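You operate a simulated robot arm through the tools that you are given. There is no shell and no other tool. Be economical: measure what you need, move in short steps, check, and stop when the job is done.

Carry out the task below with a simulated two-armed robot. There is one attempt and no reset: what you move stays moved.

JOB
Pick up the teal bag labelled "green" with one hand, pass it to the other hand and put it on the top of the parts cart. Open the cart foam tray, fetch the white disc with the largest size on its label from the top of the kit cart and set it in the foam pocket marked r, then shut the tray. Take the black key from the top of the kit cart and leave it on top of the red tail lamp there. Switch the cart brake lever off. Take the black chock from the lower board of the kit table and put it on the kit table before the dark blue bins. Take the yellow box from the bench top beside the label printer and put it on the table under the carriers. Do these in any order. Set down upright: yellow box. The cart brake lever goes to its stop.

Only the result counts: the job must be done as asked and must still hold three seconds after the hand-in. Knocking over, shifting, dropping, spilling or breaking anything else fails it.

ROBOT AND FRAMES
Two 7-joint arms with two-finger parallel grippers on one trunk, on a base that drives. Base frame: it is fixed to the floor where the robot stands at the start and does not move with it; the origin is under the middle of the robot, x ahead of it, y to its left, z up. Readings come in mm, degrees, newtons and seconds.
The left shoulder is at the start at [-97, 119, 810], the right one opposite. With the tool pointing down near the work surface each hand reaches from about 100 to 540 mm from the robot's upright axis, wherever it stands, measured 20 degrees to its own side. Places, roughly: black key [1000, 250, 1000]; cart brake lever [300, 500, 700]; cart foam tray [700, 200, 700]; chock [-750, 500, 500]; foam pocket marked R [800, 300, 700]; kit table before the dark blue bins (80x22 cm) [-700, 260, 900]; red tail lamp (6x15x6 cm) [700, 400, 900]; table under the carriers (58x24 cm) [5920, -340, 840]; teal bag [750, 0, 1000]; top of the parts cart [1000, -2200, 800]; white disc [750, 250, 1000]; yellow box [4250, -3250, 1000]. Payload 3.43 kg a hand.
The tool frame of a hand sits at the grasp point between the pads (the TCP): z along the fingers, y along the line on which they close. The tips reach 30 mm beyond it. Largest opening 94 mm; finger width 28, thickness 10; the body of the gripper, 50 by 96 mm, starts 55 mm behind the TCP.
Orientation is told as [roll, pitch, yaw] about the base's x, y, z axes, in that order, counted from this pose: with the fingers straight down and closing along the base's y, the tool's x points along the base's -x, its y along +y and its z along -z.

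CONTROLS
- The arms move only by the tool jog_arm. It takes "left_targets", "right_targets" or both (then of equal length, played together; a hand with none holds still); each is text: rows parted by semicolons, each of 7 numbers parted by spaces: the shift along the tool's x, y, z in mm, then the turn, a rotation vector about the tool's x, y, z in degrees, then the gripper command, from -1 (fully open) to 1 (shut), values between in proportion. In form: dx dy dz rx ry rz jaw; .... A call has 1 to 8 rows; each row is the pose to reach, as a shift and turn from the pose commanded when the call began, along the tool's axes at that moment. A row lasts 0.2 s, in which the tool goes at most 50 mm and 8.6 degrees; a call with a longer step from one row to the next is refused whole, and so is a gripper value outside its range. A pose out of reach is approached as far as the arm can. The call stops where the force on the tool passes 40 N (or 10 N more than at its start, if that is more) or the arm is blocked; 0.2 s more then pass. Each finger travels about 153 mm/s and halts on what it meets, pressing with about 39 N; the grip force reading is that of the motor and also rises with nothing between the fingers. The clock runs only during rows and for 0.2 s after the last one: add rows that repeat a pose to give the fingers time. The reply holds the time, the measured pose of the TCP, the force on the tool along the base axes, the opening and the grip force, in the units named above and with some noise, with the torque about the TCP (base axes, N m) and any sound that the robot's microphone picked up.
- Cameras (640 x 400 px; columns grow to the right, rows downward): "scene" is now at [14.2, 2.2, 1495.7]; the picture's right is [0.06, -1.00, 0.00], its down [-0.93, -0.06, -0.36] and it looks along [0.36, 0.02, -0.93] (base axes); focal length 214 px, centre (320, 200). "left" rides on the left gripper at [76, -14, -103] in its tool frame; the picture's right is [0.18, 0.98, 0.00], its down [-0.75, 0.14, -0.64] and it looks along [-0.63, 0.12, 0.77] (tool axes); focal length 243 px, centre (320, 200). "right" rides on the right gripper at [76, 14, -102] in its tool frame; the picture's right is [-0.18, 0.98, 0.00], its down [-0.75, -0.14, -0.64] and it looks along [-0.63, -0.12, 0.77] (tool axes); focal length 243 px, centre (320, 200). There is no depth. A picture from a camera that has moved, and an enlarged one, comes with that camera's place and axes in the base frame and with its lens.
- snapshot(camera): a new picture of that camera. It takes no simulated time.
- move_column(by): slides the trunk up (or, below 0, down) by that many mm; the arms and the scene camera ride with it, the base frame stays. It gives what a move gives, with no picture.
- roll_base(legs): drives the robot by 1 to 6 legs, each [ahead, left, turn to the left] in mm, mm and degrees, along the robot's own axes; the way and the turn of a leg run together, so that a leg with both is an arc; at most 1500 mm and 180 degrees a leg. The arms and the cameras ride along, it lands a little off, and it stops where it bumps. It gives what a move gives.
- pan_tilt(pan, tilt): turns the head with the scene camera to pan (to the left, within 143 degrees either way) and tilt (down, from -29 to 69), counted from straight ahead of the robot. It gives what a move gives.
- inspect(camera, box): a new picture of the part [left, top, right, bottom] of that camera's present view, enlarged. It takes no simulated time.
- close_job(): hands the job in; it is judged then, once.

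Go step by step. Nothing tells you exact positions but the pictures and the camera data: compare them with the known pose of the tool, close in by small moves and look again before you grip or let go. The budget is 207 turns and 190 pictures, counting those below and the enlarged ones. Unless the task says otherwise, let go and move clear before handing in.

The tools are called after ">>>" as name(argument=value, ...) on one line, values as JSON. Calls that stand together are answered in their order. jog_arm: Moves the arms, as the interface text tells. Its arguments: {"type":"object","properties":{"left_targets":{"type":"string"},"right_targets":{"type":"string"}},"required":[]} The other tools are called the same way: move_column (by) slides the trunk up or down; roll_base (legs) drives the base; pan_tilt (pan, tilt) turns the head that bears the scene camera; snapshot (camera) takes a picture; inspect (camera, box) takes an enlarged picture of a part of a camera's view; close_job () hands the job in.

At the start:

```text
time: 0.0
left_tcp_pos: [200.5, 220.6, 1229.7]
left_tcp_rot: [0.0, 0.0, 0.0]
left_contact_force: [0.6, 0.0, 0.3]
left_ft_torque: [0.03, -0.01, 0.01]
left_grip_width: 94.0
left_grasp_force: 0.1
right_tcp_pos: [295.7, 30.5, 1100.7]
right_tcp_rot: [0.0, -0.1, 0.0]
right_contact_force: [-0.1, 0.6, -0.1]
right_ft_torque: [0.0, 0.0, 0.03]
right_grip_width: 93.9
right_grasp_force: 0.0
trunk travel left (down, up): [-235.0, 101.0]
robot x, y, heading: [0.1, 1.9, 0.0]
head pan, tilt: [3.6, 68.8]
```

scene: 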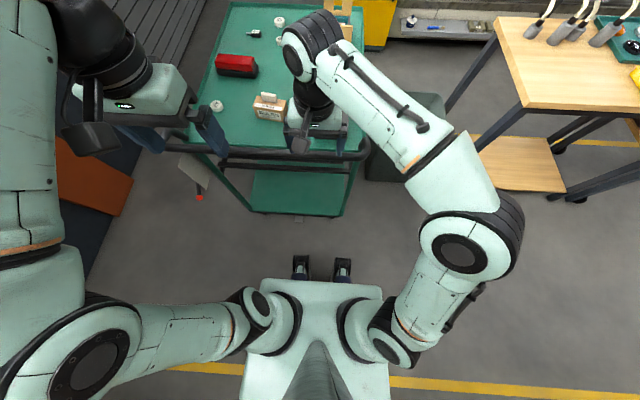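
right: 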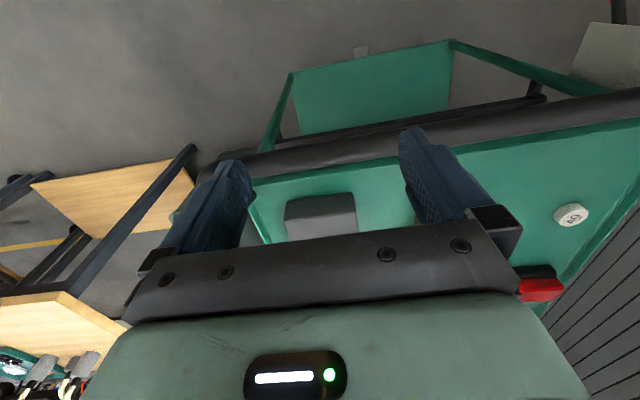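
left: 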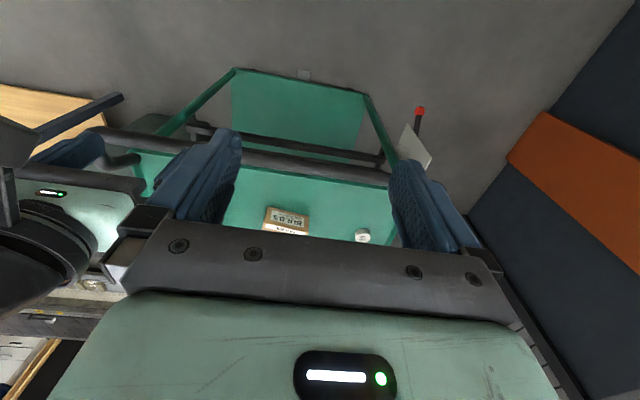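

The kit cart is ahead, with the arms partly blocking the view. I'll tilt the head up a bit and look around.

>>> pan_tilt(pan=0, tilt=45)

>>> snapshot(camera="scene")

>>> inspect(camera="left", box=[100, 50, 480, 290])

```text
time: 0.9
left_tcp_pos: [200.4, 219.9, 1229.7]
left_tcp_rot: [-0.1, 0.0, 0.0]
left_contact_force: [0.6, -0.5, 0.4]
left_ft_torque: [0.02, -0.01, -0.02]
left_grip_width: 94.3
left_grasp_force: 0.0
right_tcp_pos: [295.4, 30.0, 1100.1]
right_tcp_rot: [0.0, 0.0, 0.0]
right_contact_force: [0.6, -0.1, -1.1]
right_ft_torque: [0.01, 0.02, 0.0]
right_grip_width: 94.0
right_grasp_force: 0.0
trunk travel left (down, up): [-235.0, 101.0]
robot x, y, heading: [-0.4, 0.4, 0.2]
head pan, tilt: [0.0, 45.0]
```

```text
186 pictures are left
camera scene: at [39.7, -1.3, 1524.5], right [0.0, -1.0, 0.0], down [-0.71, 0.0, -0.71], along [0.71, 0.0, -0.71], focal length 214 px, centre (320, 200)
```

scene: 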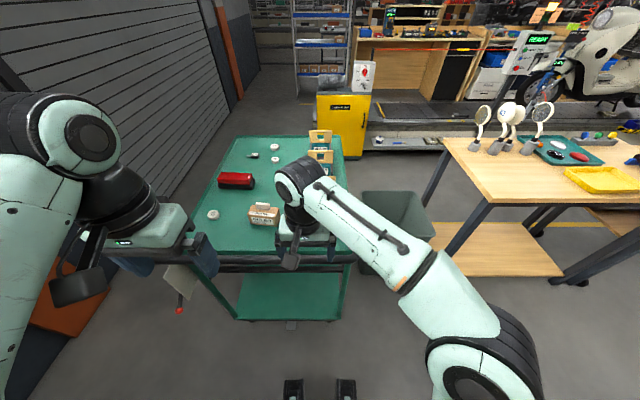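

```text
1.67 times, centred on (290, 170) of left
camera zoom: at [122.7, 206.7, 1332.5], right [-0.18, 0.98, 0.0], down [0.75, 0.14, 0.64], along [0.63, 0.12, -0.77], focal length 404 px, centre (370, 250)
```

zoom: 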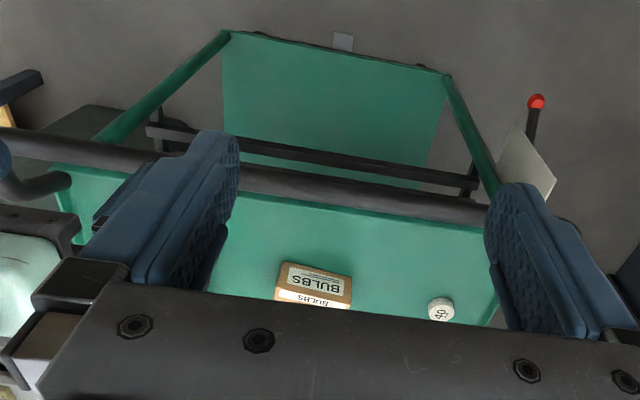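

The right arm hides the teal bag. I'll move it to the right and up, then survey.

>>> jog_arm(right_targets="0 -45 -20 0 0 0 -1;20 -90 -40 0 0 0 -1;40 -130 -60 0 0 0 -1;60 -170 -80 0 0 0 -1;80 -210 -100 0 0 0 -1;95 -250 -120 0 0 0 -1")

>>> inspect(camera="scene", box=[180, 110, 400, 280])

>>> snapshot(camera="scene")

```text
refused: row 2 steps farther than a row can; nothing moved
```

```text
2.35 times, centred on (290, 195) of scene
camera zoom: at [39.7, -1.3, 1524.5], right [0.0, -1.0, 0.0], down [-0.71, 0.0, -0.71], along [0.71, 0.0, -0.71], focal length 505 px, centre (391, 212)
```

zoom: 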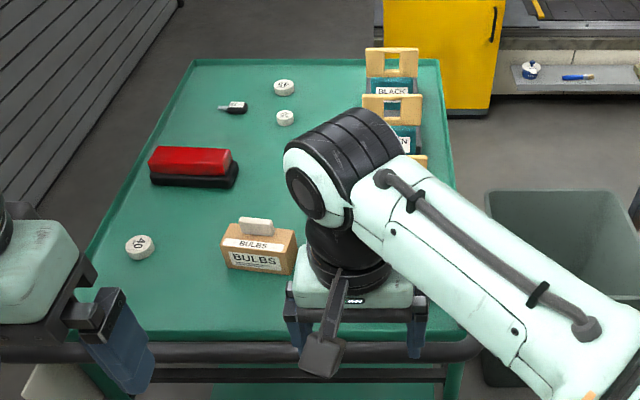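

```text
183 pictures are left
camera scene: at [39.7, -1.3, 1524.5], right [0.0, -1.0, 0.0], down [-0.71, 0.0, -0.71], along [0.71, 0.0, -0.71], focal length 214 px, centre (320, 200)
```

scene: 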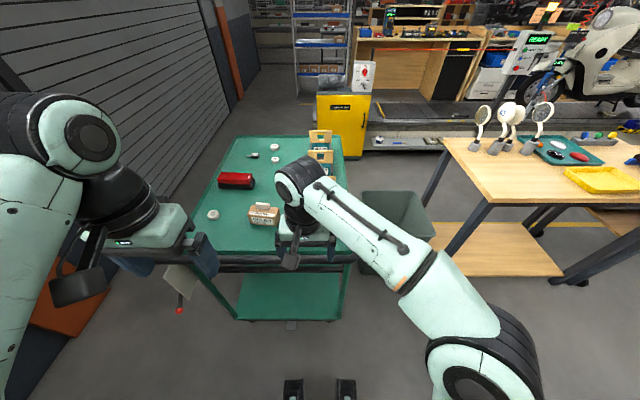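

I see three handled bags (BLACK, one ending in N, one nearer), discs, the lamp and the key. I'll clear the right arm in smaller steps.

>>> jog_arm(right_targets="0 -40 -15 0 0 0 -1;15 -80 -30 0 0 0 -1;30 -120 -45 0 0 0 -1;45 -160 -60 0 0 0 -1;60 -200 -75 0 0 0 -1;75 -240 -90 0 0 0 -1;90 -270 -105 0 0 0 -1")

>>> inspect(camera="scene", box=[180, 110, 400, 280])

>>> snapshot(camera="right")

```text
time: 2.5
left_tcp_pos: [199.1, 220.3, 1228.6]
left_tcp_rot: [0.0, 0.1, 0.0]
left_contact_force: [-0.2, 0.4, -0.4]
left_ft_torque: [0.01, 0.01, 0.01]
left_grip_width: 94.0
left_grasp_force: 0.0
right_tcp_pos: [206.1, -241.4, 1204.2]
right_tcp_rot: [0.1, 0.0, 0.0]
right_contact_force: [0.0, -0.4, -0.1]
right_ft_torque: [0.01, -0.03, -0.01]
right_grip_width: 94.2
right_grasp_force: 0.1
trunk travel left (down, up): [-235.0, 101.0]
robot x, y, heading: [-0.2, 1.1, 0.2]
head pan, tilt: [0.0, 45.0]
```

```text
2.35 times, centred on (290, 195) of scene
camera zoom: at [39.2, -1.6, 1524.6], right [0.0, -1.0, 0.0], down [-0.71, 0.0, -0.71], along [0.71, 0.0, -0.71], focal length 505 px, centre (391, 212)
```

zoom: 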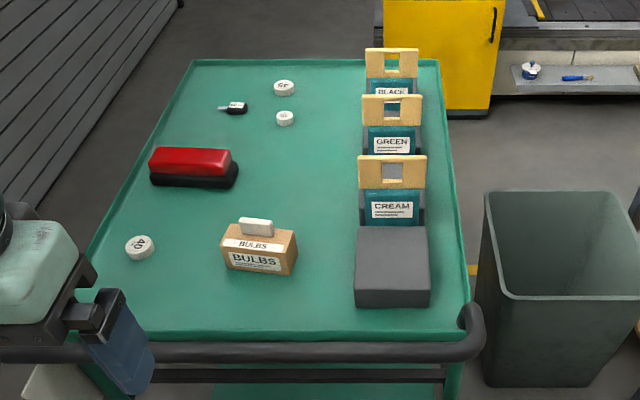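

```text
181 pictures are left
camera right: at [129.1, -227.9, 1307.2], right [0.18, 0.98, 0.0], down [0.75, -0.14, 0.64], along [0.63, -0.12, -0.77], focal length 243 px, centre (320, 200)
```

right: 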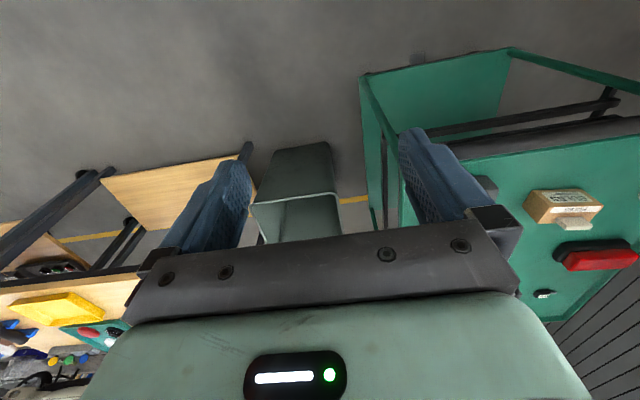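

The bags from near to far are CREAM, GREEN, BLACK. I'll zoom in on the disc labels.

>>> inspect(camera="scene", box=[250, 130, 310, 165])

>>> inspect(camera="scene", box=[190, 190, 250, 230])

>>> pan_tilt(pan=-80, tilt=30)

>>> snapshot(camera="scene")

>>> pan_tilt(pan=143, tilt=35)

>>> snapshot(camera="scene")

>>> pan_tilt(pan=60, tilt=50)

>>> snapshot(camera="scene")

```text
10.67 times, centred on (280, 148) of scene
camera zoom: at [39.2, -1.6, 1524.6], right [0.0, -1.0, 0.0], down [-0.71, 0.0, -0.71], along [0.71, 0.0, -0.71], focal length 2288 px, centre (747, 760)
```

zoom: 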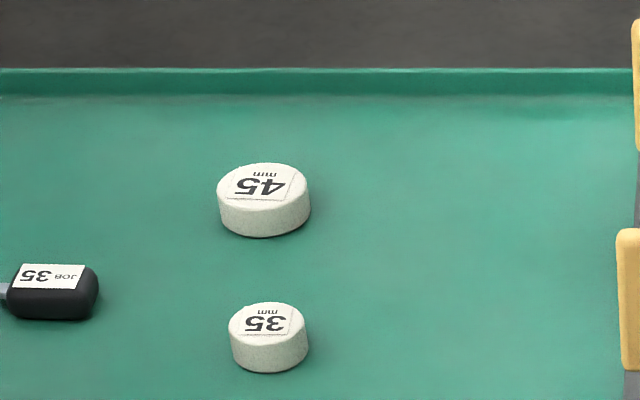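

```text
10.00 times, centred on (220, 210) of scene
camera zoom: at [39.2, -1.6, 1524.6], right [0.0, -1.0, 0.0], down [-0.71, 0.0, -0.71], along [0.71, 0.0, -0.71], focal length 2145 px, centre (1320, 100)
```

zoom: 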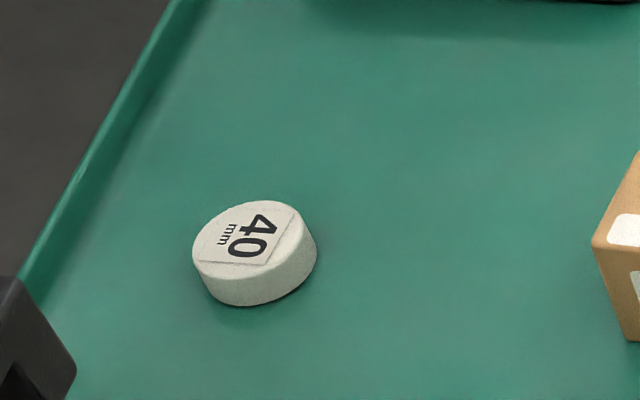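

```text
time: 4.0
left_tcp_pos: [199.4, 221.0, 1227.6]
left_tcp_rot: [0.0, -0.1, -0.1]
left_contact_force: [0.6, 1.2, -0.1]
left_ft_torque: [0.04, -0.04, 0.0]
left_grip_width: 94.2
left_grasp_force: 0.0
right_tcp_pos: [207.4, -240.3, 1204.2]
right_tcp_rot: [0.0, 0.0, -0.1]
right_contact_force: [0.2, 1.0, -0.6]
right_ft_torque: [0.01, 0.02, 0.0]
right_grip_width: 94.0
right_grasp_force: 0.0
trunk travel left (down, up): [-235.0, 101.0]
robot x, y, heading: [-2.2, -1.1, 0.0]
head pan, tilt: [-80.0, 30.0]
```

```text
178 pictures are left
camera scene: at [-25.8, -90.4, 1547.2], right [-0.98, -0.17, 0.0], down [-0.09, 0.49, -0.87], along [0.15, -0.85, -0.5], focal length 214 px, centre (320, 200)
```

scene: 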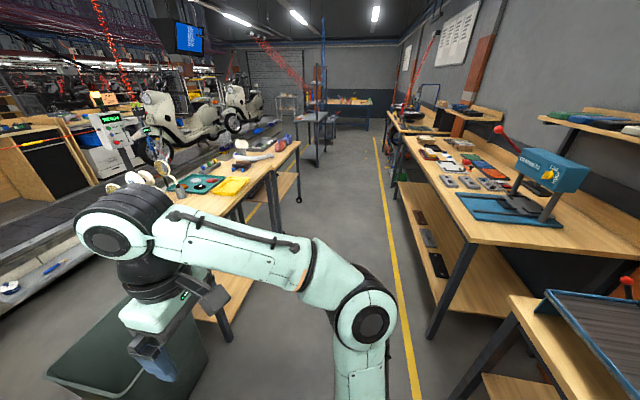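

```text
time: 7.2
left_tcp_pos: [199.0, 222.0, 1229.3]
left_tcp_rot: [0.0, -0.1, 0.0]
left_contact_force: [-0.2, -0.4, -0.4]
left_ft_torque: [0.0, 0.02, 0.01]
left_grip_width: 94.0
left_grasp_force: 0.0
right_tcp_pos: [206.2, -241.0, 1205.1]
right_tcp_rot: [0.0, 0.0, -0.1]
right_contact_force: [0.2, 0.6, 0.5]
right_ft_torque: [0.0, 0.02, -0.01]
right_grip_width: 94.0
right_grasp_force: 0.0
trunk travel left (down, up): [-235.0, 101.0]
robot x, y, heading: [0.6, 1.4, 0.4]
head pan, tilt: [143.0, 35.0]
```

```text
177 pictures are left
camera scene: at [-111.9, 51.7, 1539.4], right [0.6, 0.8, 0.0], down [0.46, -0.35, -0.82], along [-0.65, 0.49, -0.57], focal length 214 px, centre (320, 200)
```

scene: 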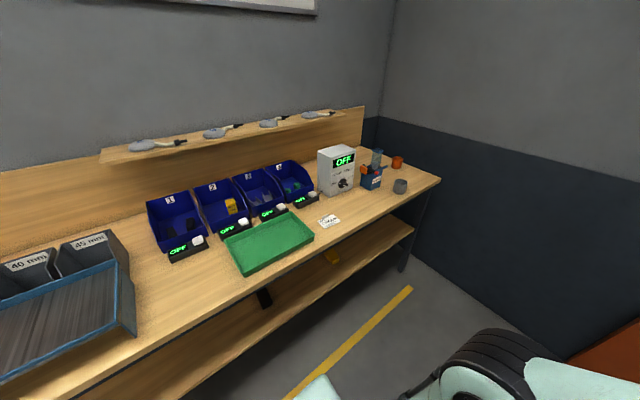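

```text
time: 8.8
left_tcp_pos: [200.2, 222.0, 1228.1]
left_tcp_rot: [0.0, 0.1, 0.0]
left_contact_force: [0.3, 0.3, 0.5]
left_ft_torque: [0.02, 0.01, 0.02]
left_grip_width: 93.7
left_grasp_force: 0.0
right_tcp_pos: [206.5, -242.0, 1204.6]
right_tcp_rot: [0.0, 0.0, 0.0]
right_contact_force: [-0.3, 0.7, 0.7]
right_ft_torque: [0.03, -0.01, 0.02]
right_grip_width: 94.0
right_grasp_force: 0.1
trunk travel left (down, up): [-235.0, 101.0]
robot x, y, heading: [-0.7, 0.0, 0.0]
head pan, tilt: [60.0, 50.0]
```

```text
176 pictures are left
camera scene: at [-3.2, 65.4, 1517.7], right [0.87, -0.5, 0.0], down [-0.38, -0.66, -0.64], along [0.32, 0.56, -0.77], focal length 214 px, centre (320, 200)
```

scene: 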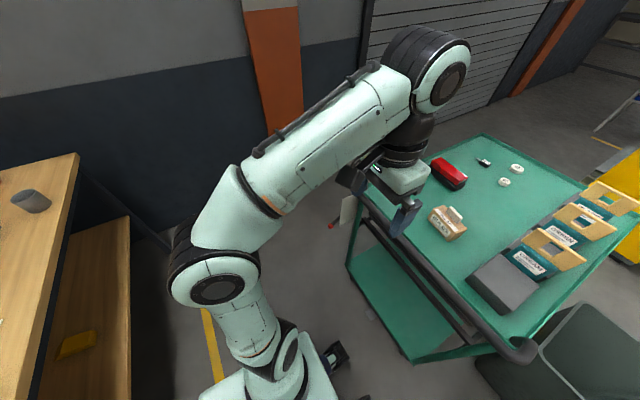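

The 45 mm disc is the largest and sits at the cart's far end. The kit table is behind me with the black chock on its lower board. Next I'll look at the cart's front for the tray and the lever.

>>> pan_tilt(pan=20, tilt=55)

>>> jog_arm(left_targets="40 0 -20 0 0 0 -1;80 0 -40 0 0 0 -1;110 30 -60 0 0 0 -1;110 60 -80 0 0 0 -1")

>>> inspect(camera="scene", box=[200, 120, 440, 280])

>>> snapshot(camera="left")

```text
time: 9.8
left_tcp_pos: [200.3, 220.3, 1229.4]
left_tcp_rot: [0.0, 0.0, 0.0]
left_contact_force: [-0.1, -0.4, 0.7]
left_ft_torque: [0.02, 0.0, -0.02]
left_grip_width: 93.7
left_grasp_force: 0.1
right_tcp_pos: [207.1, -240.3, 1205.2]
right_tcp_rot: [-0.1, 0.0, 0.0]
right_contact_force: [0.7, -0.2, 0.1]
right_ft_torque: [0.0, -0.01, 0.0]
right_grip_width: 93.9
right_grasp_force: 0.0
trunk travel left (down, up): [-235.0, 101.0]
robot x, y, heading: [-3.7, -1.5, 0.0]
head pan, tilt: [20.0, 55.0]
```

```text
time: 10.8
left_tcp_pos: [122.5, 233.9, 1229.2]
left_tcp_rot: [0.5, 0.0, 0.0]
left_contact_force: [0.3, 0.8, -0.5]
left_ft_torque: [-0.01, 0.03, -0.02]
left_grip_width: 94.0
left_grasp_force: 0.0
left hand out of reach, approached as far as the arm can: row 1, 2, 3, 4
right_tcp_pos: [208.8, -240.6, 1203.2]
right_tcp_rot: [0.0, 0.1, 0.0]
right_contact_force: [0.9, -0.3, -0.7]
right_ft_torque: [-0.01, 0.04, 0.0]
right_grip_width: 93.9
right_grasp_force: 0.0
trunk travel left (down, up): [-235.0, 101.0]
robot x, y, heading: [0.1, 0.2, 0.0]
head pan, tilt: [20.0, 55.0]
```

```text
2.50 times, centred on (320, 200) of scene
camera zoom: at [28.7, 23.5, 1511.1], right [0.34, -0.94, 0.0], down [-0.77, -0.28, -0.57], along [0.54, 0.2, -0.82], focal length 536 px, centre (320, 200)
```

zoom: 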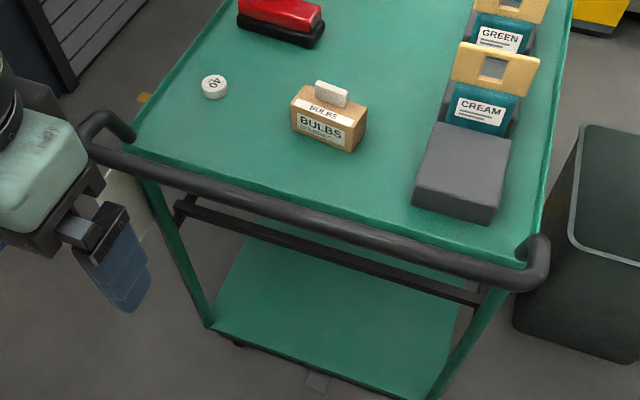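

```text
174 pictures are left
camera left: at [45.0, 219.2, 1333.3], right [-0.18, 0.98, 0.01], down [0.76, 0.14, 0.64], along [0.63, 0.12, -0.77], focal length 243 px, centre (320, 200)
```

left: 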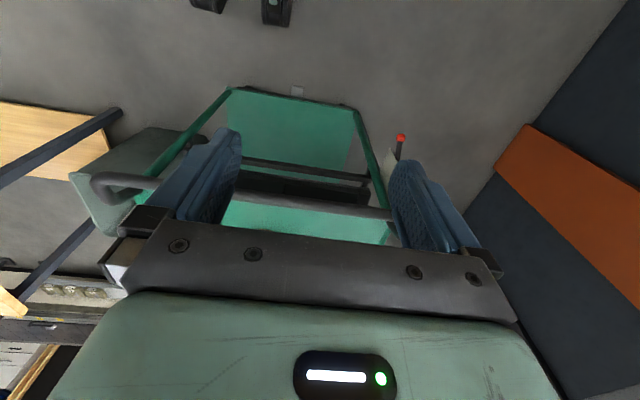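

The tray is a dark drawer under the cart top, behind the handlebar. I'll lower the trunk to see it from lower down, which also gives a second viewpoint to measure heights from.

>>> move_column(by=-200)

>>> pan_tilt(pan=15, tilt=40)

>>> snapshot(camera="scene")

>>> inspect(camera="scene", box=[240, 120, 460, 270])

```text
time: 13.0
left_tcp_pos: [134.0, 233.4, 1024.2]
left_tcp_rot: [0.2, 0.9, -0.1]
left_contact_force: [-1.1, 0.2, -0.1]
left_ft_torque: [-0.02, 0.01, 0.02]
left_grip_width: 94.1
left_grasp_force: 0.0
right_tcp_pos: [205.8, -239.8, 1004.8]
right_tcp_rot: [0.0, -0.1, -0.1]
right_contact_force: [-0.4, 0.0, -0.7]
right_ft_torque: [-0.02, 0.0, -0.02]
right_grip_width: 94.2
right_grasp_force: 0.0
trunk travel left (down, up): [-35.0, 301.0]
robot x, y, heading: [0.5, 1.2, -0.3]
head pan, tilt: [20.0, 55.0]
```

```text
time: 13.8
left_tcp_pos: [133.9, 232.7, 1023.6]
left_tcp_rot: [0.3, 0.9, -0.2]
left_contact_force: [-0.1, 0.3, -0.7]
left_ft_torque: [-0.02, 0.04, 0.04]
left_grip_width: 94.0
left_grasp_force: 0.1
right_tcp_pos: [205.8, -240.4, 1004.9]
right_tcp_rot: [0.0, 0.1, 0.0]
right_contact_force: [0.5, -0.5, 0.6]
right_ft_torque: [0.03, -0.01, 0.01]
right_grip_width: 94.2
right_grasp_force: 0.0
trunk travel left (down, up): [-35.0, 301.0]
robot x, y, heading: [2.2, 0.1, 0.3]
head pan, tilt: [15.0, 40.0]
```

```text
173 pictures are left
camera scene: at [83.3, 20.7, 1324.7], right [0.26, -0.97, 0.0], down [-0.62, -0.17, -0.77], along [0.74, 0.2, -0.64], focal length 214 px, centre (320, 200)
```

scene: 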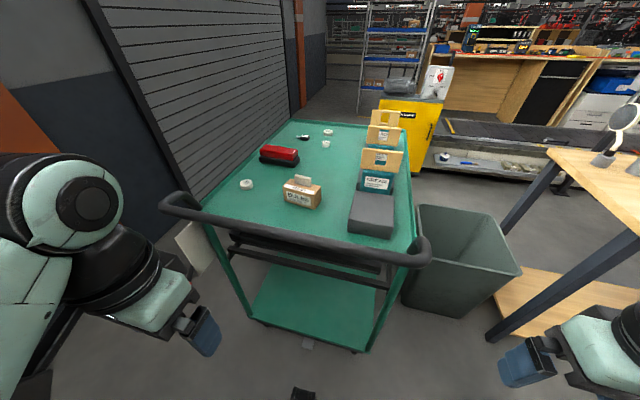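

```text
2.67 times, centred on (350, 195) of scene
camera zoom: at [83.3, 20.7, 1324.7], right [0.26, -0.97, 0.0], down [-0.62, -0.17, -0.77], along [0.74, 0.2, -0.64], focal length 572 px, centre (240, 213)
```

zoom: 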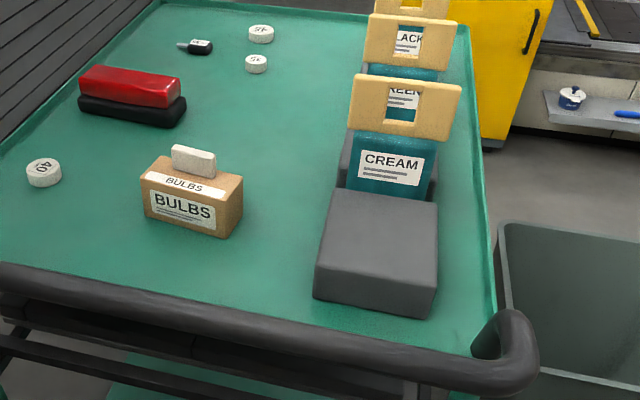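

The cart top is at z≈900: disc 45 ≈ (1056,243), key ≈ (982,335), lamp ≈ (716,347), green bag ≈ (835,0), handlebar x≈420. I'll raise the trunk, drive closer and test the reach.

>>> move_column(by=290)

>>> roll_base(legs=[[150, 0, 0]])

>>> pan_tilt(pan=0, tilt=69)

>>> snapshot(camera="scene")

>>> snapshot(camera="left")

```text
time: 16.7
left_tcp_pos: [135.1, 232.8, 1313.7]
left_tcp_rot: [0.2, 0.9, 0.0]
left_contact_force: [-0.7, -0.1, -0.1]
left_ft_torque: [-0.03, -0.01, 0.03]
left_grip_width: 94.0
left_grasp_force: 0.1
right_tcp_pos: [204.9, -239.5, 1295.4]
right_tcp_rot: [-0.1, 0.0, 0.0]
right_contact_force: [0.0, 0.2, -0.9]
right_ft_torque: [-0.01, 0.0, -0.01]
right_grip_width: 94.2
right_grasp_force: 0.0
trunk travel left (down, up): [-325.0, 11.0]
robot x, y, heading: [3.5, 1.4, 0.1]
head pan, tilt: [15.0, 40.0]
```

```text
time: 18.1
left_tcp_pos: [283.7, 232.2, 1312.2]
left_tcp_rot: [0.2, 0.9, -0.1]
left_contact_force: [0.5, -0.2, -0.2]
left_ft_torque: [-0.01, -0.02, -0.02]
left_grip_width: 94.2
left_grasp_force: 0.1
right_tcp_pos: [354.7, -239.4, 1295.7]
right_tcp_rot: [0.0, -0.1, -0.2]
right_contact_force: [0.6, -0.5, 0.4]
right_ft_torque: [-0.01, 0.02, -0.01]
right_grip_width: 94.2
right_grasp_force: 0.1
trunk travel left (down, up): [-325.0, 11.0]
robot x, y, heading: [152.4, 3.0, 0.0]
head pan, tilt: [15.0, 40.0]
```

```text
time: 19.0
left_tcp_pos: [284.6, 232.5, 1314.2]
left_tcp_rot: [0.3, 0.8, -0.2]
left_contact_force: [-0.4, -0.2, -0.7]
left_ft_torque: [-0.01, 0.02, 0.02]
left_grip_width: 94.0
left_grasp_force: 0.1
right_tcp_pos: [354.4, -239.5, 1294.8]
right_tcp_rot: [0.1, 0.0, -0.1]
right_contact_force: [-0.6, -0.2, -0.6]
right_ft_torque: [0.03, 0.0, -0.03]
right_grip_width: 94.1
right_grasp_force: 0.0
trunk travel left (down, up): [-325.0, 11.0]
robot x, y, heading: [151.1, 0.5, 0.1]
head pan, tilt: [0.0, 68.8]
```

```text
171 pictures are left
camera scene: at [162.6, -1.3, 1591.8], right [0.0, -1.0, 0.0], down [-0.93, 0.0, -0.36], along [0.36, 0.0, -0.93], focal length 214 px, centre (320, 200)
```

scene: 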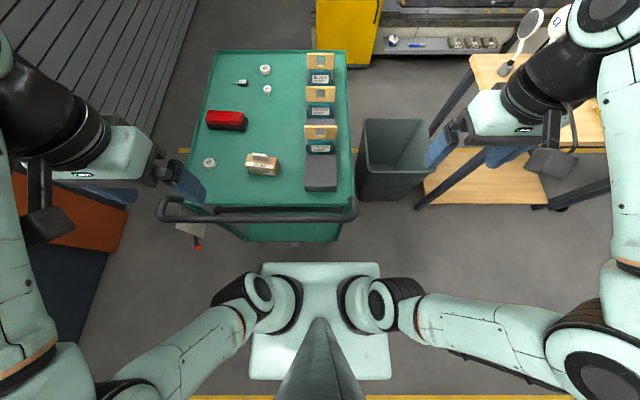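

```text
170 pictures are left
camera left: at [209.2, 218.8, 1418.2], right [-0.18, 0.98, 0.01], down [0.76, 0.14, 0.63], along [0.62, 0.12, -0.78], focal length 243 px, centre (320, 200)
```

left: 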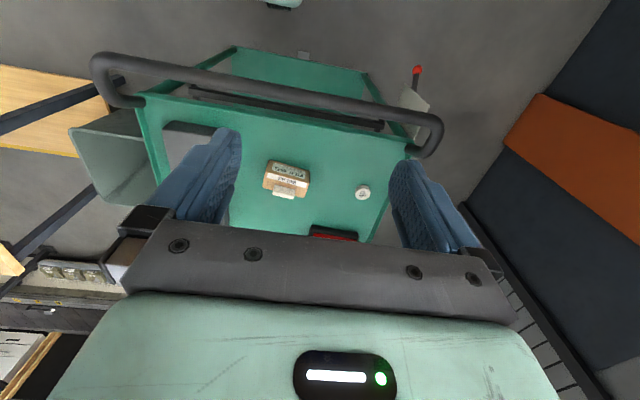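

The handlebar is at about x≈355, z≈970, so the far objects lie at the limit of reach from this end. I'll test how far the left arm stretches with a tilted tool, high above everything.

>>> jog_arm(left_targets="-45 0 0 0 -8 0 -1;-90 0 0 0 -16 0 -1;-135 0 0 0 -24 0 -1;-180 0 0 0 -32 0 -1;-225 0 10 0 -40 0 -1;-270 0 20 0 -48 0 -1;-315 0 30 0 -56 0 -1;-360 0 40 0 -60 0 -1")

>>> snapshot(camera="scene")

```text
time: 20.8
left_tcp_pos: [645.5, 233.4, 1266.4]
left_tcp_rot: [0.2, -59.2, -0.3]
left_contact_force: [0.5, -0.2, 0.3]
left_ft_torque: [0.03, 0.0, -0.02]
left_grip_width: 94.2
left_grasp_force: 0.0
right_tcp_pos: [357.1, -240.2, 1294.8]
right_tcp_rot: [0.0, 0.1, -0.2]
right_contact_force: [0.2, 1.0, -0.4]
right_ft_torque: [0.01, 0.02, -0.03]
right_grip_width: 94.2
right_grasp_force: 0.0
trunk travel left (down, up): [-325.0, 11.0]
robot x, y, heading: [145.8, 1.4, -0.1]
head pan, tilt: [0.0, 68.8]
```

```text
169 pictures are left
camera scene: at [164.6, -1.0, 1591.8], right [0.0, -1.0, 0.0], down [-0.93, 0.0, -0.36], along [0.36, 0.0, -0.93], focal length 214 px, centre (320, 200)
```

scene: 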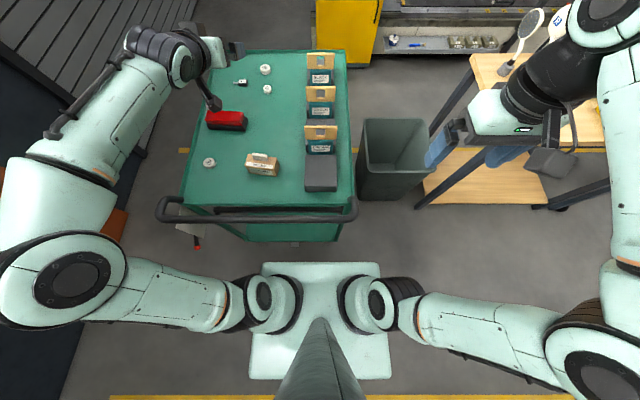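

Plenty of bend is left in the arm. I'll extend further out.

>>> jog_arm(left_targets="-10 0 46 0 0 0 -1;-19 0 92 0 0 0 -1;-29 0 137 0 0 0 -1;-39 0 183 0 0 0 -1;-48 0 228 0 0 0 -1;-58 0 274 0 0 0 -1;-68 0 320 0 0 0 -1;-77 0 365 0 0 0 -1")

>>> snapshot(camera="left")

>>> snapshot(camera="scene")

```text
time: 22.6
left_tcp_pos: [881.6, 227.8, 1156.8]
left_tcp_rot: [0.2, -59.1, -0.4]
left_contact_force: [-0.3, 0.0, 0.0]
left_ft_torque: [0.01, 0.01, -0.01]
left_grip_width: 93.8
left_grasp_force: 0.0
left hand out of reach, approached as far as the arm can: row 6, 7, 8
right_tcp_pos: [354.9, -240.5, 1295.2]
right_tcp_rot: [0.0, 0.0, -0.1]
right_contact_force: [-0.7, -0.8, 0.2]
right_ft_torque: [0.0, -0.02, -0.01]
right_grip_width: 93.9
right_grasp_force: 0.0
trunk travel left (down, up): [-325.0, 11.0]
robot x, y, heading: [149.8, -2.4, 0.0]
head pan, tilt: [0.0, 68.8]
```

```text
168 pictures are left
camera left: at [752.4, 214.6, 1145.0], right [-0.09, 0.98, -0.15], down [-0.16, 0.14, 0.98], along [0.98, 0.12, 0.15], focal length 243 px, centre (320, 200)
```

left: 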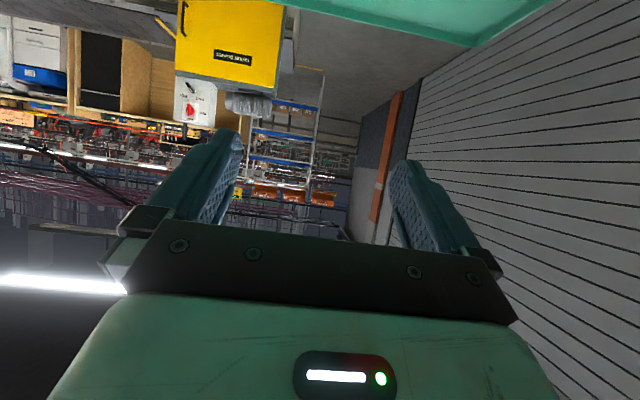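

```text
167 pictures are left
camera scene: at [162.6, -1.4, 1591.8], right [0.0, -1.0, 0.0], down [-0.93, 0.0, -0.36], along [0.36, 0.0, -0.93], focal length 214 px, centre (320, 200)
```

scene: 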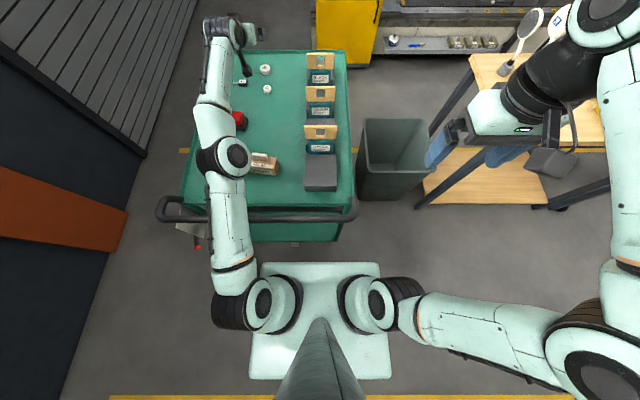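

The reach is promising: about 915 mm from the shoulder at low height. Before creeping closer I want to see my base footprint against the cart's legs, so I'll tip the right wrist camera to look down and back.

>>> jog_arm(right_targets="-20 0 0 0 8 0 -1;-40 0 0 0 16 0 -1;-60 0 0 0 24 0 -1;-80 0 0 0 32 0 -1;-100 0 0 0 40 0 -1;-120 0 0 0 48 0 -1;-140 0 0 0 56 0 -1;-160 0 0 0 60 0 -1")

>>> snapshot(camera="right")

```text
time: 24.4
left_tcp_pos: [880.9, 233.9, 1155.8]
left_tcp_rot: [-0.1, -59.0, 0.0]
left_contact_force: [0.1, 1.9, -0.7]
left_ft_torque: [-0.08, -0.03, -0.12]
left_grip_width: 94.3
left_grasp_force: 0.1
right_tcp_pos: [330.0, -262.5, 1155.2]
right_tcp_rot: [-2.2, 59.5, 0.7]
right_contact_force: [-4.0, -4.4, 4.5]
right_ft_torque: [0.21, -0.47, -0.29]
right_grip_width: 94.2
right_grasp_force: 0.1
right hand out of reach, approached as far as the arm can: row 1, 2, 3, 4, 5, 6, 7, 8
trunk travel left (down, up): [-325.0, 11.0]
robot x, y, heading: [144.8, 1.8, 0.0]
head pan, tilt: [0.0, 68.8]
```

```text
166 pictures are left
camera right: at [378.8, -244.3, 1271.6], right [0.05, 0.98, -0.18], down [0.94, -0.11, -0.32], along [-0.33, -0.15, -0.93], focal length 243 px, centre (320, 200)
```

right: 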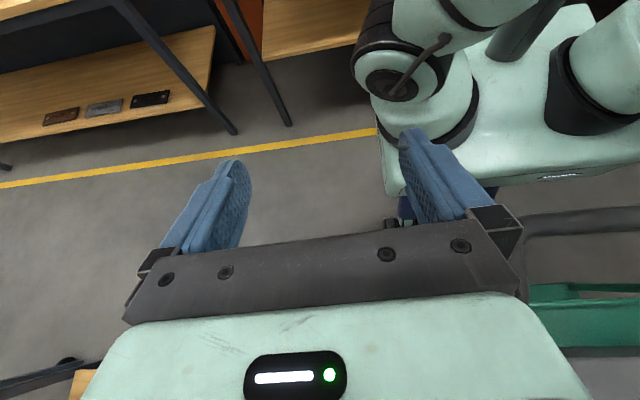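

The base's footprint is hidden under the platform, so instead of driving right up to the cart I'll turn right about 35°. That swings the left shoulder forward. I retract the left arm first.

>>> jog_arm(left_targets="6 0 -44 0 0 0 -1;13 0 -88 0 0 0 -1;19 0 -132 0 0 0 -1;26 0 -177 0 0 0 -1;32 0 -222 0 0 0 -1;39 0 -266 0 0 0 -1;46 0 -312 0 0 0 -1;52 0 -358 0 0 0 -1", right_targets="0 0 0 0 -8 0 -1;0 0 0 0 -16 0 -1;0 0 0 0 -24 0 -1;0 0 0 0 -32 0 -1;0 0 0 0 -40 0 -1;0 0 0 0 -48 0 -1;0 0 0 0 -56 0 -1;0 0 0 0 -60 0 -1")

>>> roll_base(legs=[[0, 0, -35], [20, 22, 0]])

>>> pan_tilt(pan=35, tilt=60)

>>> snapshot(camera="scene")

```text
time: 26.2
left_tcp_pos: [545.1, 227.4, 1297.4]
left_tcp_rot: [0.4, -59.1, -0.5]
left_contact_force: [0.4, 0.0, 1.3]
left_ft_torque: [0.01, 0.02, 0.0]
left_grip_width: 93.9
left_grasp_force: 0.0
right_tcp_pos: [329.9, -276.3, 1156.9]
right_tcp_rot: [1.1, 0.4, -1.5]
right_contact_force: [-0.2, -0.1, 0.3]
right_ft_torque: [0.0, -0.02, -0.01]
right_grip_width: 94.2
right_grasp_force: 0.0
trunk travel left (down, up): [-325.0, 11.0]
robot x, y, heading: [150.7, 2.2, -0.1]
head pan, tilt: [0.0, 68.8]
```

```text
time: 28.8
left_tcp_pos: [635.5, -35.4, 1298.6]
left_tcp_rot: [0.3, -59.1, -35.4]
left_contact_force: [-0.4, 0.4, 0.4]
left_ft_torque: [-0.02, 0.0, -0.04]
left_grip_width: 94.0
left_grasp_force: 0.1
right_tcp_pos: [169.4, -322.7, 1154.4]
right_tcp_rot: [1.4, 0.7, -36.3]
right_contact_force: [-0.4, -0.3, 0.1]
right_ft_torque: [0.02, 0.01, 0.01]
right_grip_width: 94.1
right_grasp_force: 0.1
trunk travel left (down, up): [-325.0, 11.0]
robot x, y, heading: [179.4, 8.6, -35.3]
head pan, tilt: [0.0, 68.8]
```

```text
time: 29.8
left_tcp_pos: [634.8, -34.9, 1297.9]
left_tcp_rot: [0.3, -59.1, -35.4]
left_contact_force: [1.1, -0.2, 0.0]
left_ft_torque: [-0.01, -0.01, -0.03]
left_grip_width: 94.2
left_grasp_force: 0.1
right_tcp_pos: [167.8, -323.7, 1154.8]
right_tcp_rot: [1.4, 0.7, -36.4]
right_contact_force: [-0.8, 0.4, -0.2]
right_ft_torque: [0.01, 0.0, -0.02]
right_grip_width: 94.3
right_grasp_force: 0.0
trunk travel left (down, up): [-325.0, 11.0]
robot x, y, heading: [178.1, 5.5, -35.0]
head pan, tilt: [35.0, 60.0]
```

```text
165 pictures are left
camera scene: at [210.2, 30.5, 1601.1], right [0.0, -1.0, 0.0], down [-0.87, 0.0, -0.5], along [0.5, 0.0, -0.87], focal length 214 px, centre (320, 200)
```

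scene: 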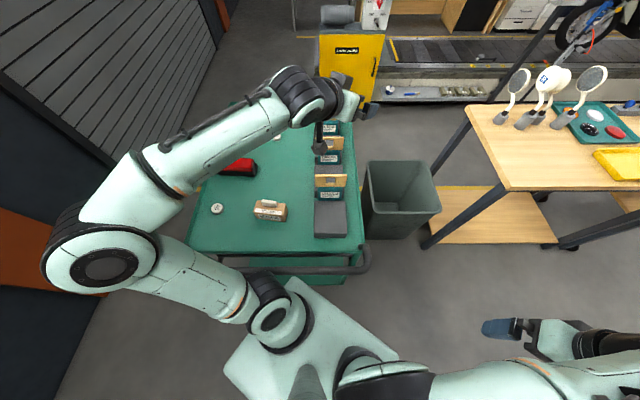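

Clear of the cart. Now I swing the left hand over to above the disc/key area and yaw it forward.

>>> jog_arm(left_targets="5 48 0 -4 0 -2.5 -1;10 96 0 -8 0 -5 -1;15 144 5 -12 0 -7.5 -1;25 192 15 -16 0 -10 -1;35 238 25 -20 0 -12.5 -1;50 280 45 -24 0 -15 -1;65 320 65 -28 0 -17.3 -1;80 360 85 -32 0 -19.6 -1")

>>> pan_tilt(pan=40, tilt=45)

>>> snapshot(camera="scene")

```text
time: 31.6
left_tcp_pos: [869.8, 242.1, 1185.8]
left_tcp_rot: [-0.4, -59.1, 2.7]
left_contact_force: [-0.1, -0.2, 0.4]
left_ft_torque: [-0.03, -0.04, 0.02]
left_grip_width: 93.7
left_grasp_force: 0.1
right_tcp_pos: [168.7, -321.3, 1153.4]
right_tcp_rot: [1.4, 0.7, -36.4]
right_contact_force: [-0.5, 1.3, 0.1]
right_ft_torque: [0.0, 0.03, -0.01]
right_grip_width: 93.9
right_grasp_force: 0.1
trunk travel left (down, up): [-325.0, 11.0]
robot x, y, heading: [179.8, 8.7, -35.1]
head pan, tilt: [35.0, 60.0]
```

```text
time: 32.3
left_tcp_pos: [868.6, 240.8, 1185.9]
left_tcp_rot: [-0.4, -59.1, 2.7]
left_contact_force: [-0.3, 0.6, 0.0]
left_ft_torque: [0.02, 0.02, 0.01]
left_grip_width: 94.0
left_grasp_force: 0.2
right_tcp_pos: [167.5, -322.3, 1154.5]
right_tcp_rot: [1.6, 0.8, -36.4]
right_contact_force: [0.9, 0.3, 0.3]
right_ft_torque: [0.01, 0.02, 0.01]
right_grip_width: 94.0
right_grasp_force: 0.0
trunk travel left (down, up): [-325.0, 11.0]
robot x, y, heading: [176.6, 8.5, -35.1]
head pan, tilt: [40.0, 45.0]
```

```text
164 pictures are left
camera scene: at [224.4, 37.6, 1620.5], right [0.09, -1.0, 0.0], down [-0.7, -0.06, -0.71], along [0.7, 0.06, -0.71], focal length 214 px, centre (320, 200)
```

scene: 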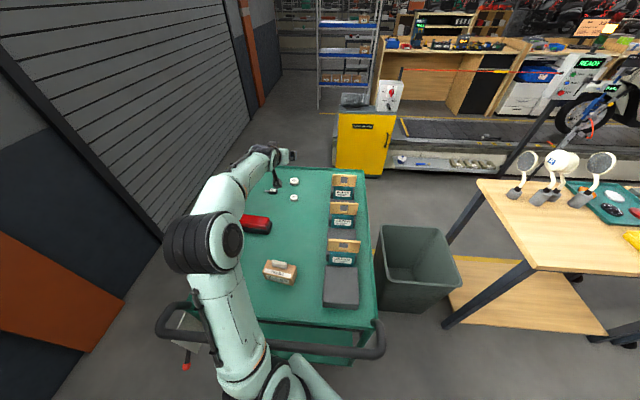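

I'll extend the left hand to hover just behind and above the 45 disc.

>>> jog_arm(left_targets="15 -1 43 0 0 0 -1;31 -2 85 0 0 0 -1;46 -3 128 0 0 0 -1;62 -4 170 0 0 0 -1;78 -5 213 0 0 0 -1;93 -6 255 0 0 0 -1")

>>> inspect(camera="scene", box=[230, 140, 350, 215])

```text
time: 33.7
left_tcp_pos: [1040.1, 239.4, 974.5]
left_tcp_rot: [-0.3, -59.0, 2.8]
left_contact_force: [-0.9, 0.1, 0.2]
left_ft_torque: [0.01, 0.02, 0.0]
left_grip_width: 94.0
left_grasp_force: 0.2
right_tcp_pos: [168.8, -322.4, 1152.2]
right_tcp_rot: [1.5, 0.6, -36.3]
right_contact_force: [0.0, 0.7, 0.4]
right_ft_torque: [0.0, 0.01, -0.02]
right_grip_width: 93.9
right_grasp_force: 0.1
trunk travel left (down, up): [-325.0, 11.0]
robot x, y, heading: [178.8, 4.6, -34.8]
head pan, tilt: [40.0, 45.0]
```

```text
5.33 times, centred on (290, 178) of scene
camera zoom: at [226.2, 38.0, 1620.5], right [0.09, -1.0, 0.0], down [-0.71, -0.06, -0.71], along [0.7, 0.06, -0.71], focal length 1144 px, centre (480, 320)
```

zoom: 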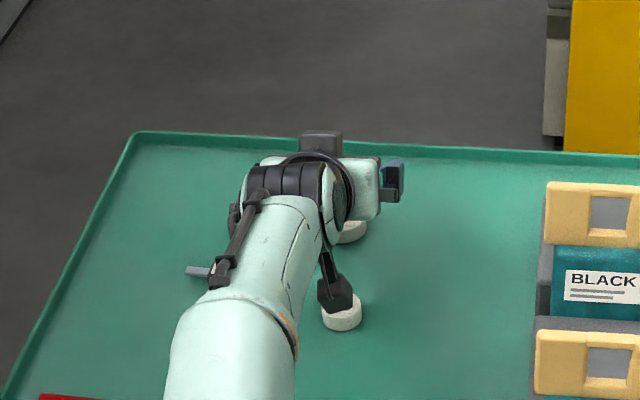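

Reach is fine, but the wrist camera hangs under the hand at this tilt and would hit the 35 disc. I'll back off upwards and roll the hand 180° so the camera is on top.

>>> jog_arm(left_targets="-32 0 -30 0 0 8.5 -1;-64 0 -60 0 0 17 -1;-96 0 -90 0 0 25.5 -1;-120 0 -120 0 0 34 -1;-129 0 -150 0 0 42.5 -1;-129 0 -160 0 0 51 -1;-129 0 -160 0 0 59.5 -1;-129 0 -160 0 0 68 -1")

>>> jog_arm(left_targets="0 0 0 0 0 8.5 -1;0 0 0 0 0 17 -1;0 0 0 0 0 25.5 -1;0 0 0 0 0 34 -1;0 0 0 0 0 42.5 -1;0 0 0 0 0 51 -1;0 0 0 0 0 59.5 -1;0 0 0 0 0 68 -1")

>>> jog_arm(left_targets="0 0 0 0 0 8.5 -1;0 0 0 0 0 17 -1;0 0 0 0 0 25.5 -1;0 0 0 0 0 34 -1;0 0 0 0 0 42 -1;0 0 0 0 0 44 -1")

>>> snapshot(camera="left")

>>> snapshot(camera="scene")

```text
time: 35.5
left_tcp_pos: [967.6, 237.1, 1170.0]
left_tcp_rot: [57.1, -18.8, -75.9]
left_contact_force: [-0.2, 0.2, 0.5]
left_ft_torque: [-0.02, 0.0, 0.0]
left_grip_width: 94.3
left_grasp_force: 0.1
right_tcp_pos: [167.1, -323.0, 1154.2]
right_tcp_rot: [1.5, 0.7, -36.4]
right_contact_force: [-1.7, -0.4, -0.9]
right_ft_torque: [0.0, 0.02, 0.02]
right_grip_width: 93.7
right_grasp_force: 0.0
trunk travel left (down, up): [-325.0, 11.0]
robot x, y, heading: [177.4, 7.3, -35.0]
head pan, tilt: [40.0, 45.0]
```

```text
time: 37.3
left_tcp_pos: [968.6, 238.8, 1168.4]
left_tcp_rot: [49.3, 38.0, -115.7]
left_contact_force: [0.4, -0.5, 0.0]
left_ft_torque: [-0.02, 0.04, 0.0]
left_grip_width: 93.9
left_grasp_force: 0.0
right_tcp_pos: [168.0, -321.5, 1154.4]
right_tcp_rot: [1.5, 0.7, -36.3]
right_contact_force: [0.3, -0.2, -0.2]
right_ft_torque: [0.01, 0.04, 0.06]
right_grip_width: 93.9
right_grasp_force: 0.1
trunk travel left (down, up): [-325.0, 11.0]
robot x, y, heading: [173.5, 5.9, -35.0]
head pan, tilt: [40.0, 45.0]
```

```text
time: 38.7
left_tcp_pos: [966.5, 238.9, 1168.3]
left_tcp_rot: [0.3, 59.1, -177.6]
left_contact_force: [1.0, -1.2, 0.3]
left_ft_torque: [-0.03, -0.02, 0.0]
left_grip_width: 93.6
left_grasp_force: 0.0
right_tcp_pos: [167.1, -321.7, 1154.7]
right_tcp_rot: [1.5, 0.7, -36.4]
right_contact_force: [0.1, -0.7, 0.8]
right_ft_torque: [-0.01, 0.04, -0.02]
right_grip_width: 93.8
right_grasp_force: 0.0
trunk travel left (down, up): [-325.0, 11.0]
robot x, y, heading: [179.5, 5.2, -35.4]
head pan, tilt: [40.0, 45.0]
```

```text
162 pictures are left
camera left: at [918.0, 251.6, 1287.8], right [0.13, -0.98, 0.16], down [-0.93, -0.18, -0.32], along [0.34, -0.11, -0.94], focal length 243 px, centre (320, 200)
```

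left: 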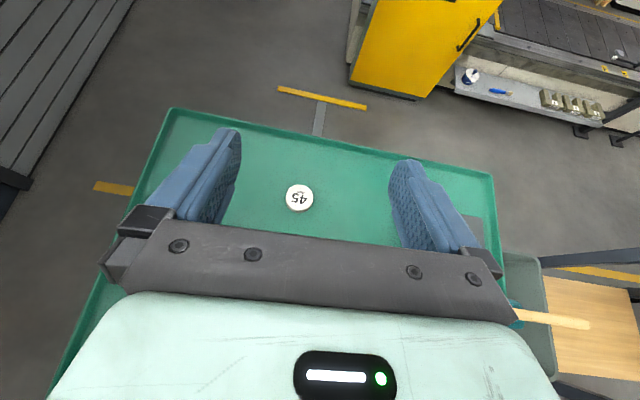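

```text
161 pictures are left
camera scene: at [224.6, 37.6, 1620.6], right [0.09, -1.0, 0.0], down [-0.7, -0.06, -0.71], along [0.7, 0.06, -0.71], focal length 214 px, centre (320, 200)
```

scene: 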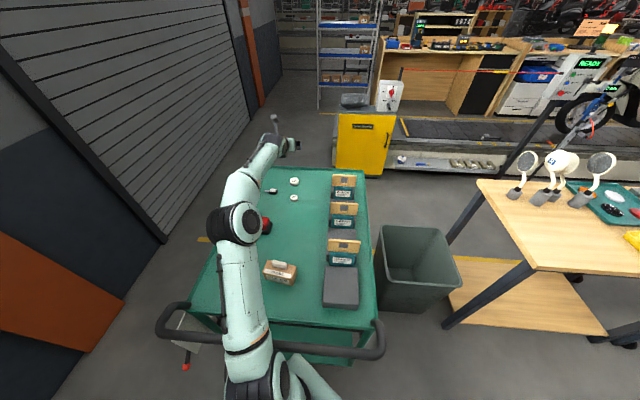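

Excellent: the wrist camera now looks down on the disc, at about (1053,243). I'll descend to a hover.

>>> jog_arm(left_targets="-23 0 32 0 0 0 -1;-47 0 64 0 0 0 -1;-70 0 97 0 0 0 -1;-94 -1 129 0 0 0 -1;-117 -1 161 0 0 0 -1")

>>> snapshot(camera="left")

>>> inspect(camera="scene", box=[240, 140, 340, 203])

```text
time: 39.9
left_tcp_pos: [1045.7, 244.5, 985.2]
left_tcp_rot: [0.4, 59.1, -177.3]
left_contact_force: [0.7, 0.3, -0.1]
left_ft_torque: [0.01, 0.01, -0.03]
left_grip_width: 94.1
left_grasp_force: 0.1
right_tcp_pos: [168.4, -321.5, 1155.0]
right_tcp_rot: [1.5, 0.7, -36.5]
right_contact_force: [0.3, -1.0, 0.7]
right_ft_torque: [0.04, 0.02, -0.01]
right_grip_width: 94.0
right_grasp_force: 0.1
trunk travel left (down, up): [-325.0, 11.0]
robot x, y, heading: [175.8, 9.2, -35.0]
head pan, tilt: [40.0, 45.0]
```

```text
160 pictures are left
camera left: at [996.0, 256.8, 1104.4], right [0.14, -0.98, 0.16], down [-0.93, -0.18, -0.32], along [0.34, -0.11, -0.94], focal length 243 px, centre (320, 200)
```

left: 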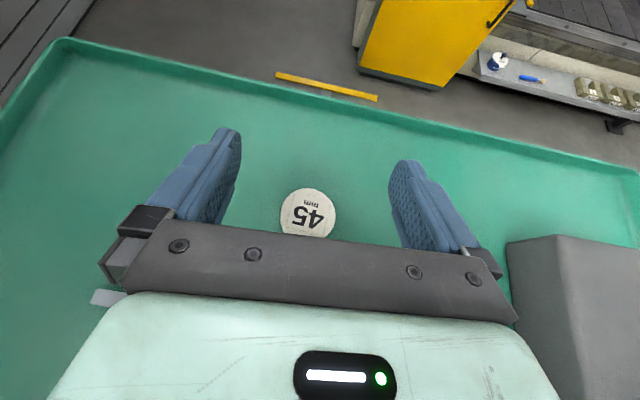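

```text
6.35 times, centred on (290, 172) of scene
camera zoom: at [225.8, 37.7, 1620.6], right [0.09, -1.0, 0.0], down [-0.71, -0.06, -0.71], along [0.7, 0.06, -0.71], focal length 1362 px, centre (510, 381)
```

zoom: 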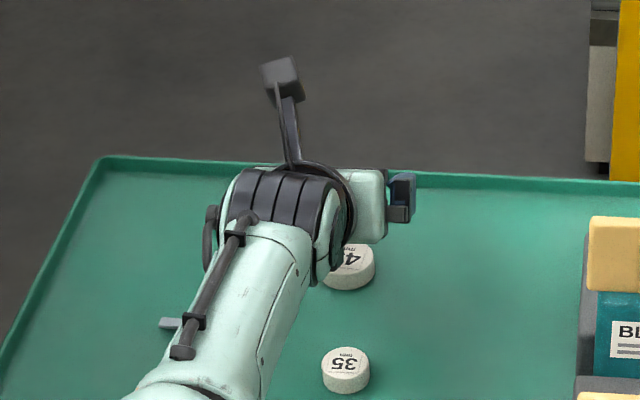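

The disc is at (1051,243), top at about 917. I'll descend to grasp height.

>>> jog_arm(left_targets="-16 1 8 0 0 0 -1;-32 1 17 0 0 0 -1;-48 1 26 0 0 0 -1;-48 1 26 0 0 0 -1")

>>> snapshot(camera="left")

```text
time: 40.9
left_tcp_pos: [1042.6, 242.4, 931.0]
left_tcp_rot: [0.4, 59.1, -177.2]
left_contact_force: [0.0, 0.5, -0.1]
left_ft_torque: [-0.05, 0.0, 0.02]
left_grip_width: 94.1
left_grasp_force: 0.0
right_tcp_pos: [167.3, -322.6, 1154.1]
right_tcp_rot: [1.5, 0.6, -36.4]
right_contact_force: [-0.4, 0.2, -0.4]
right_ft_torque: [0.0, 0.03, -0.01]
right_grip_width: 93.9
right_grasp_force: 0.0
trunk travel left (down, up): [-325.0, 11.0]
robot x, y, heading: [180.2, 6.1, -34.9]
head pan, tilt: [40.0, 45.0]
```

```text
158 pictures are left
camera left: at [993.1, 254.6, 1050.2], right [0.14, -0.98, 0.16], down [-0.93, -0.18, -0.32], along [0.34, -0.11, -0.93], focal length 243 px, centre (320, 200)
```

left: 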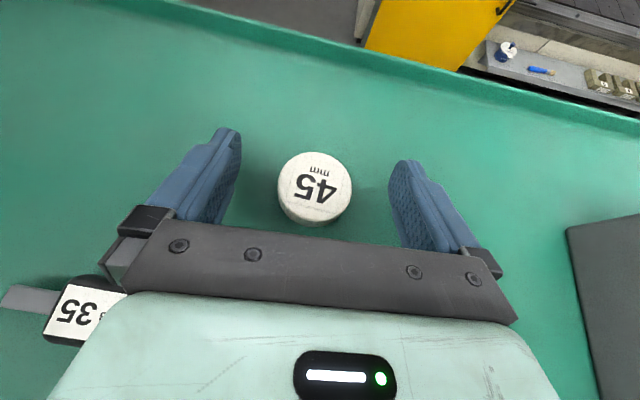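

Aligned. I'll lower 3 mm more and close.

>>> jog_arm(left_targets="-2 0 3 0 0 0 -1;-2 0 3 0 0 0 0.2;-2 0 3 0 0 0 1;-2 0 3 0 0 0 1;-2 0 3 0 0 0 1")

>>> snapshot(camera="left")

```text
time: 42.1
left_tcp_pos: [1044.7, 240.5, 928.8]
left_tcp_rot: [0.4, 59.1, -177.2]
left_contact_force: [-0.5, 0.0, 0.6]
left_ft_torque: [0.01, 0.02, 0.03]
left_grip_width: 43.3
left_grasp_force: 39.4
right_tcp_pos: [168.2, -323.7, 1154.0]
right_tcp_rot: [1.5, 0.7, -36.4]
right_contact_force: [-0.5, 0.3, 0.0]
right_ft_torque: [-0.04, 0.02, -0.02]
right_grip_width: 94.0
right_grasp_force: 0.1
trunk travel left (down, up): [-325.0, 11.0]
robot x, y, heading: [173.9, 8.2, -35.1]
head pan, tilt: [40.0, 45.0]
```

```text
157 pictures are left
camera left: at [994.7, 254.4, 1047.4], right [0.14, -0.98, 0.16], down [-0.93, -0.18, -0.32], along [0.34, -0.11, -0.93], focal length 243 px, centre (320, 200)
```

left: 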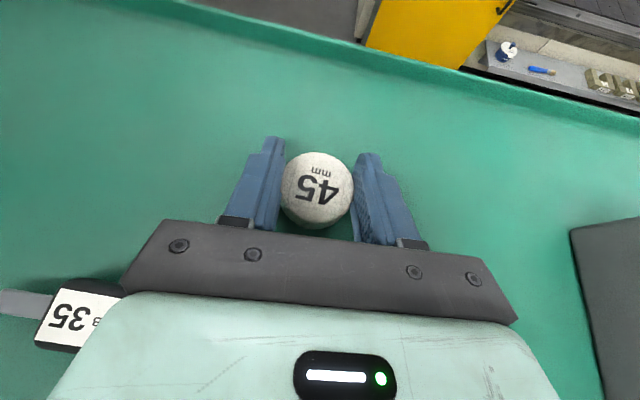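

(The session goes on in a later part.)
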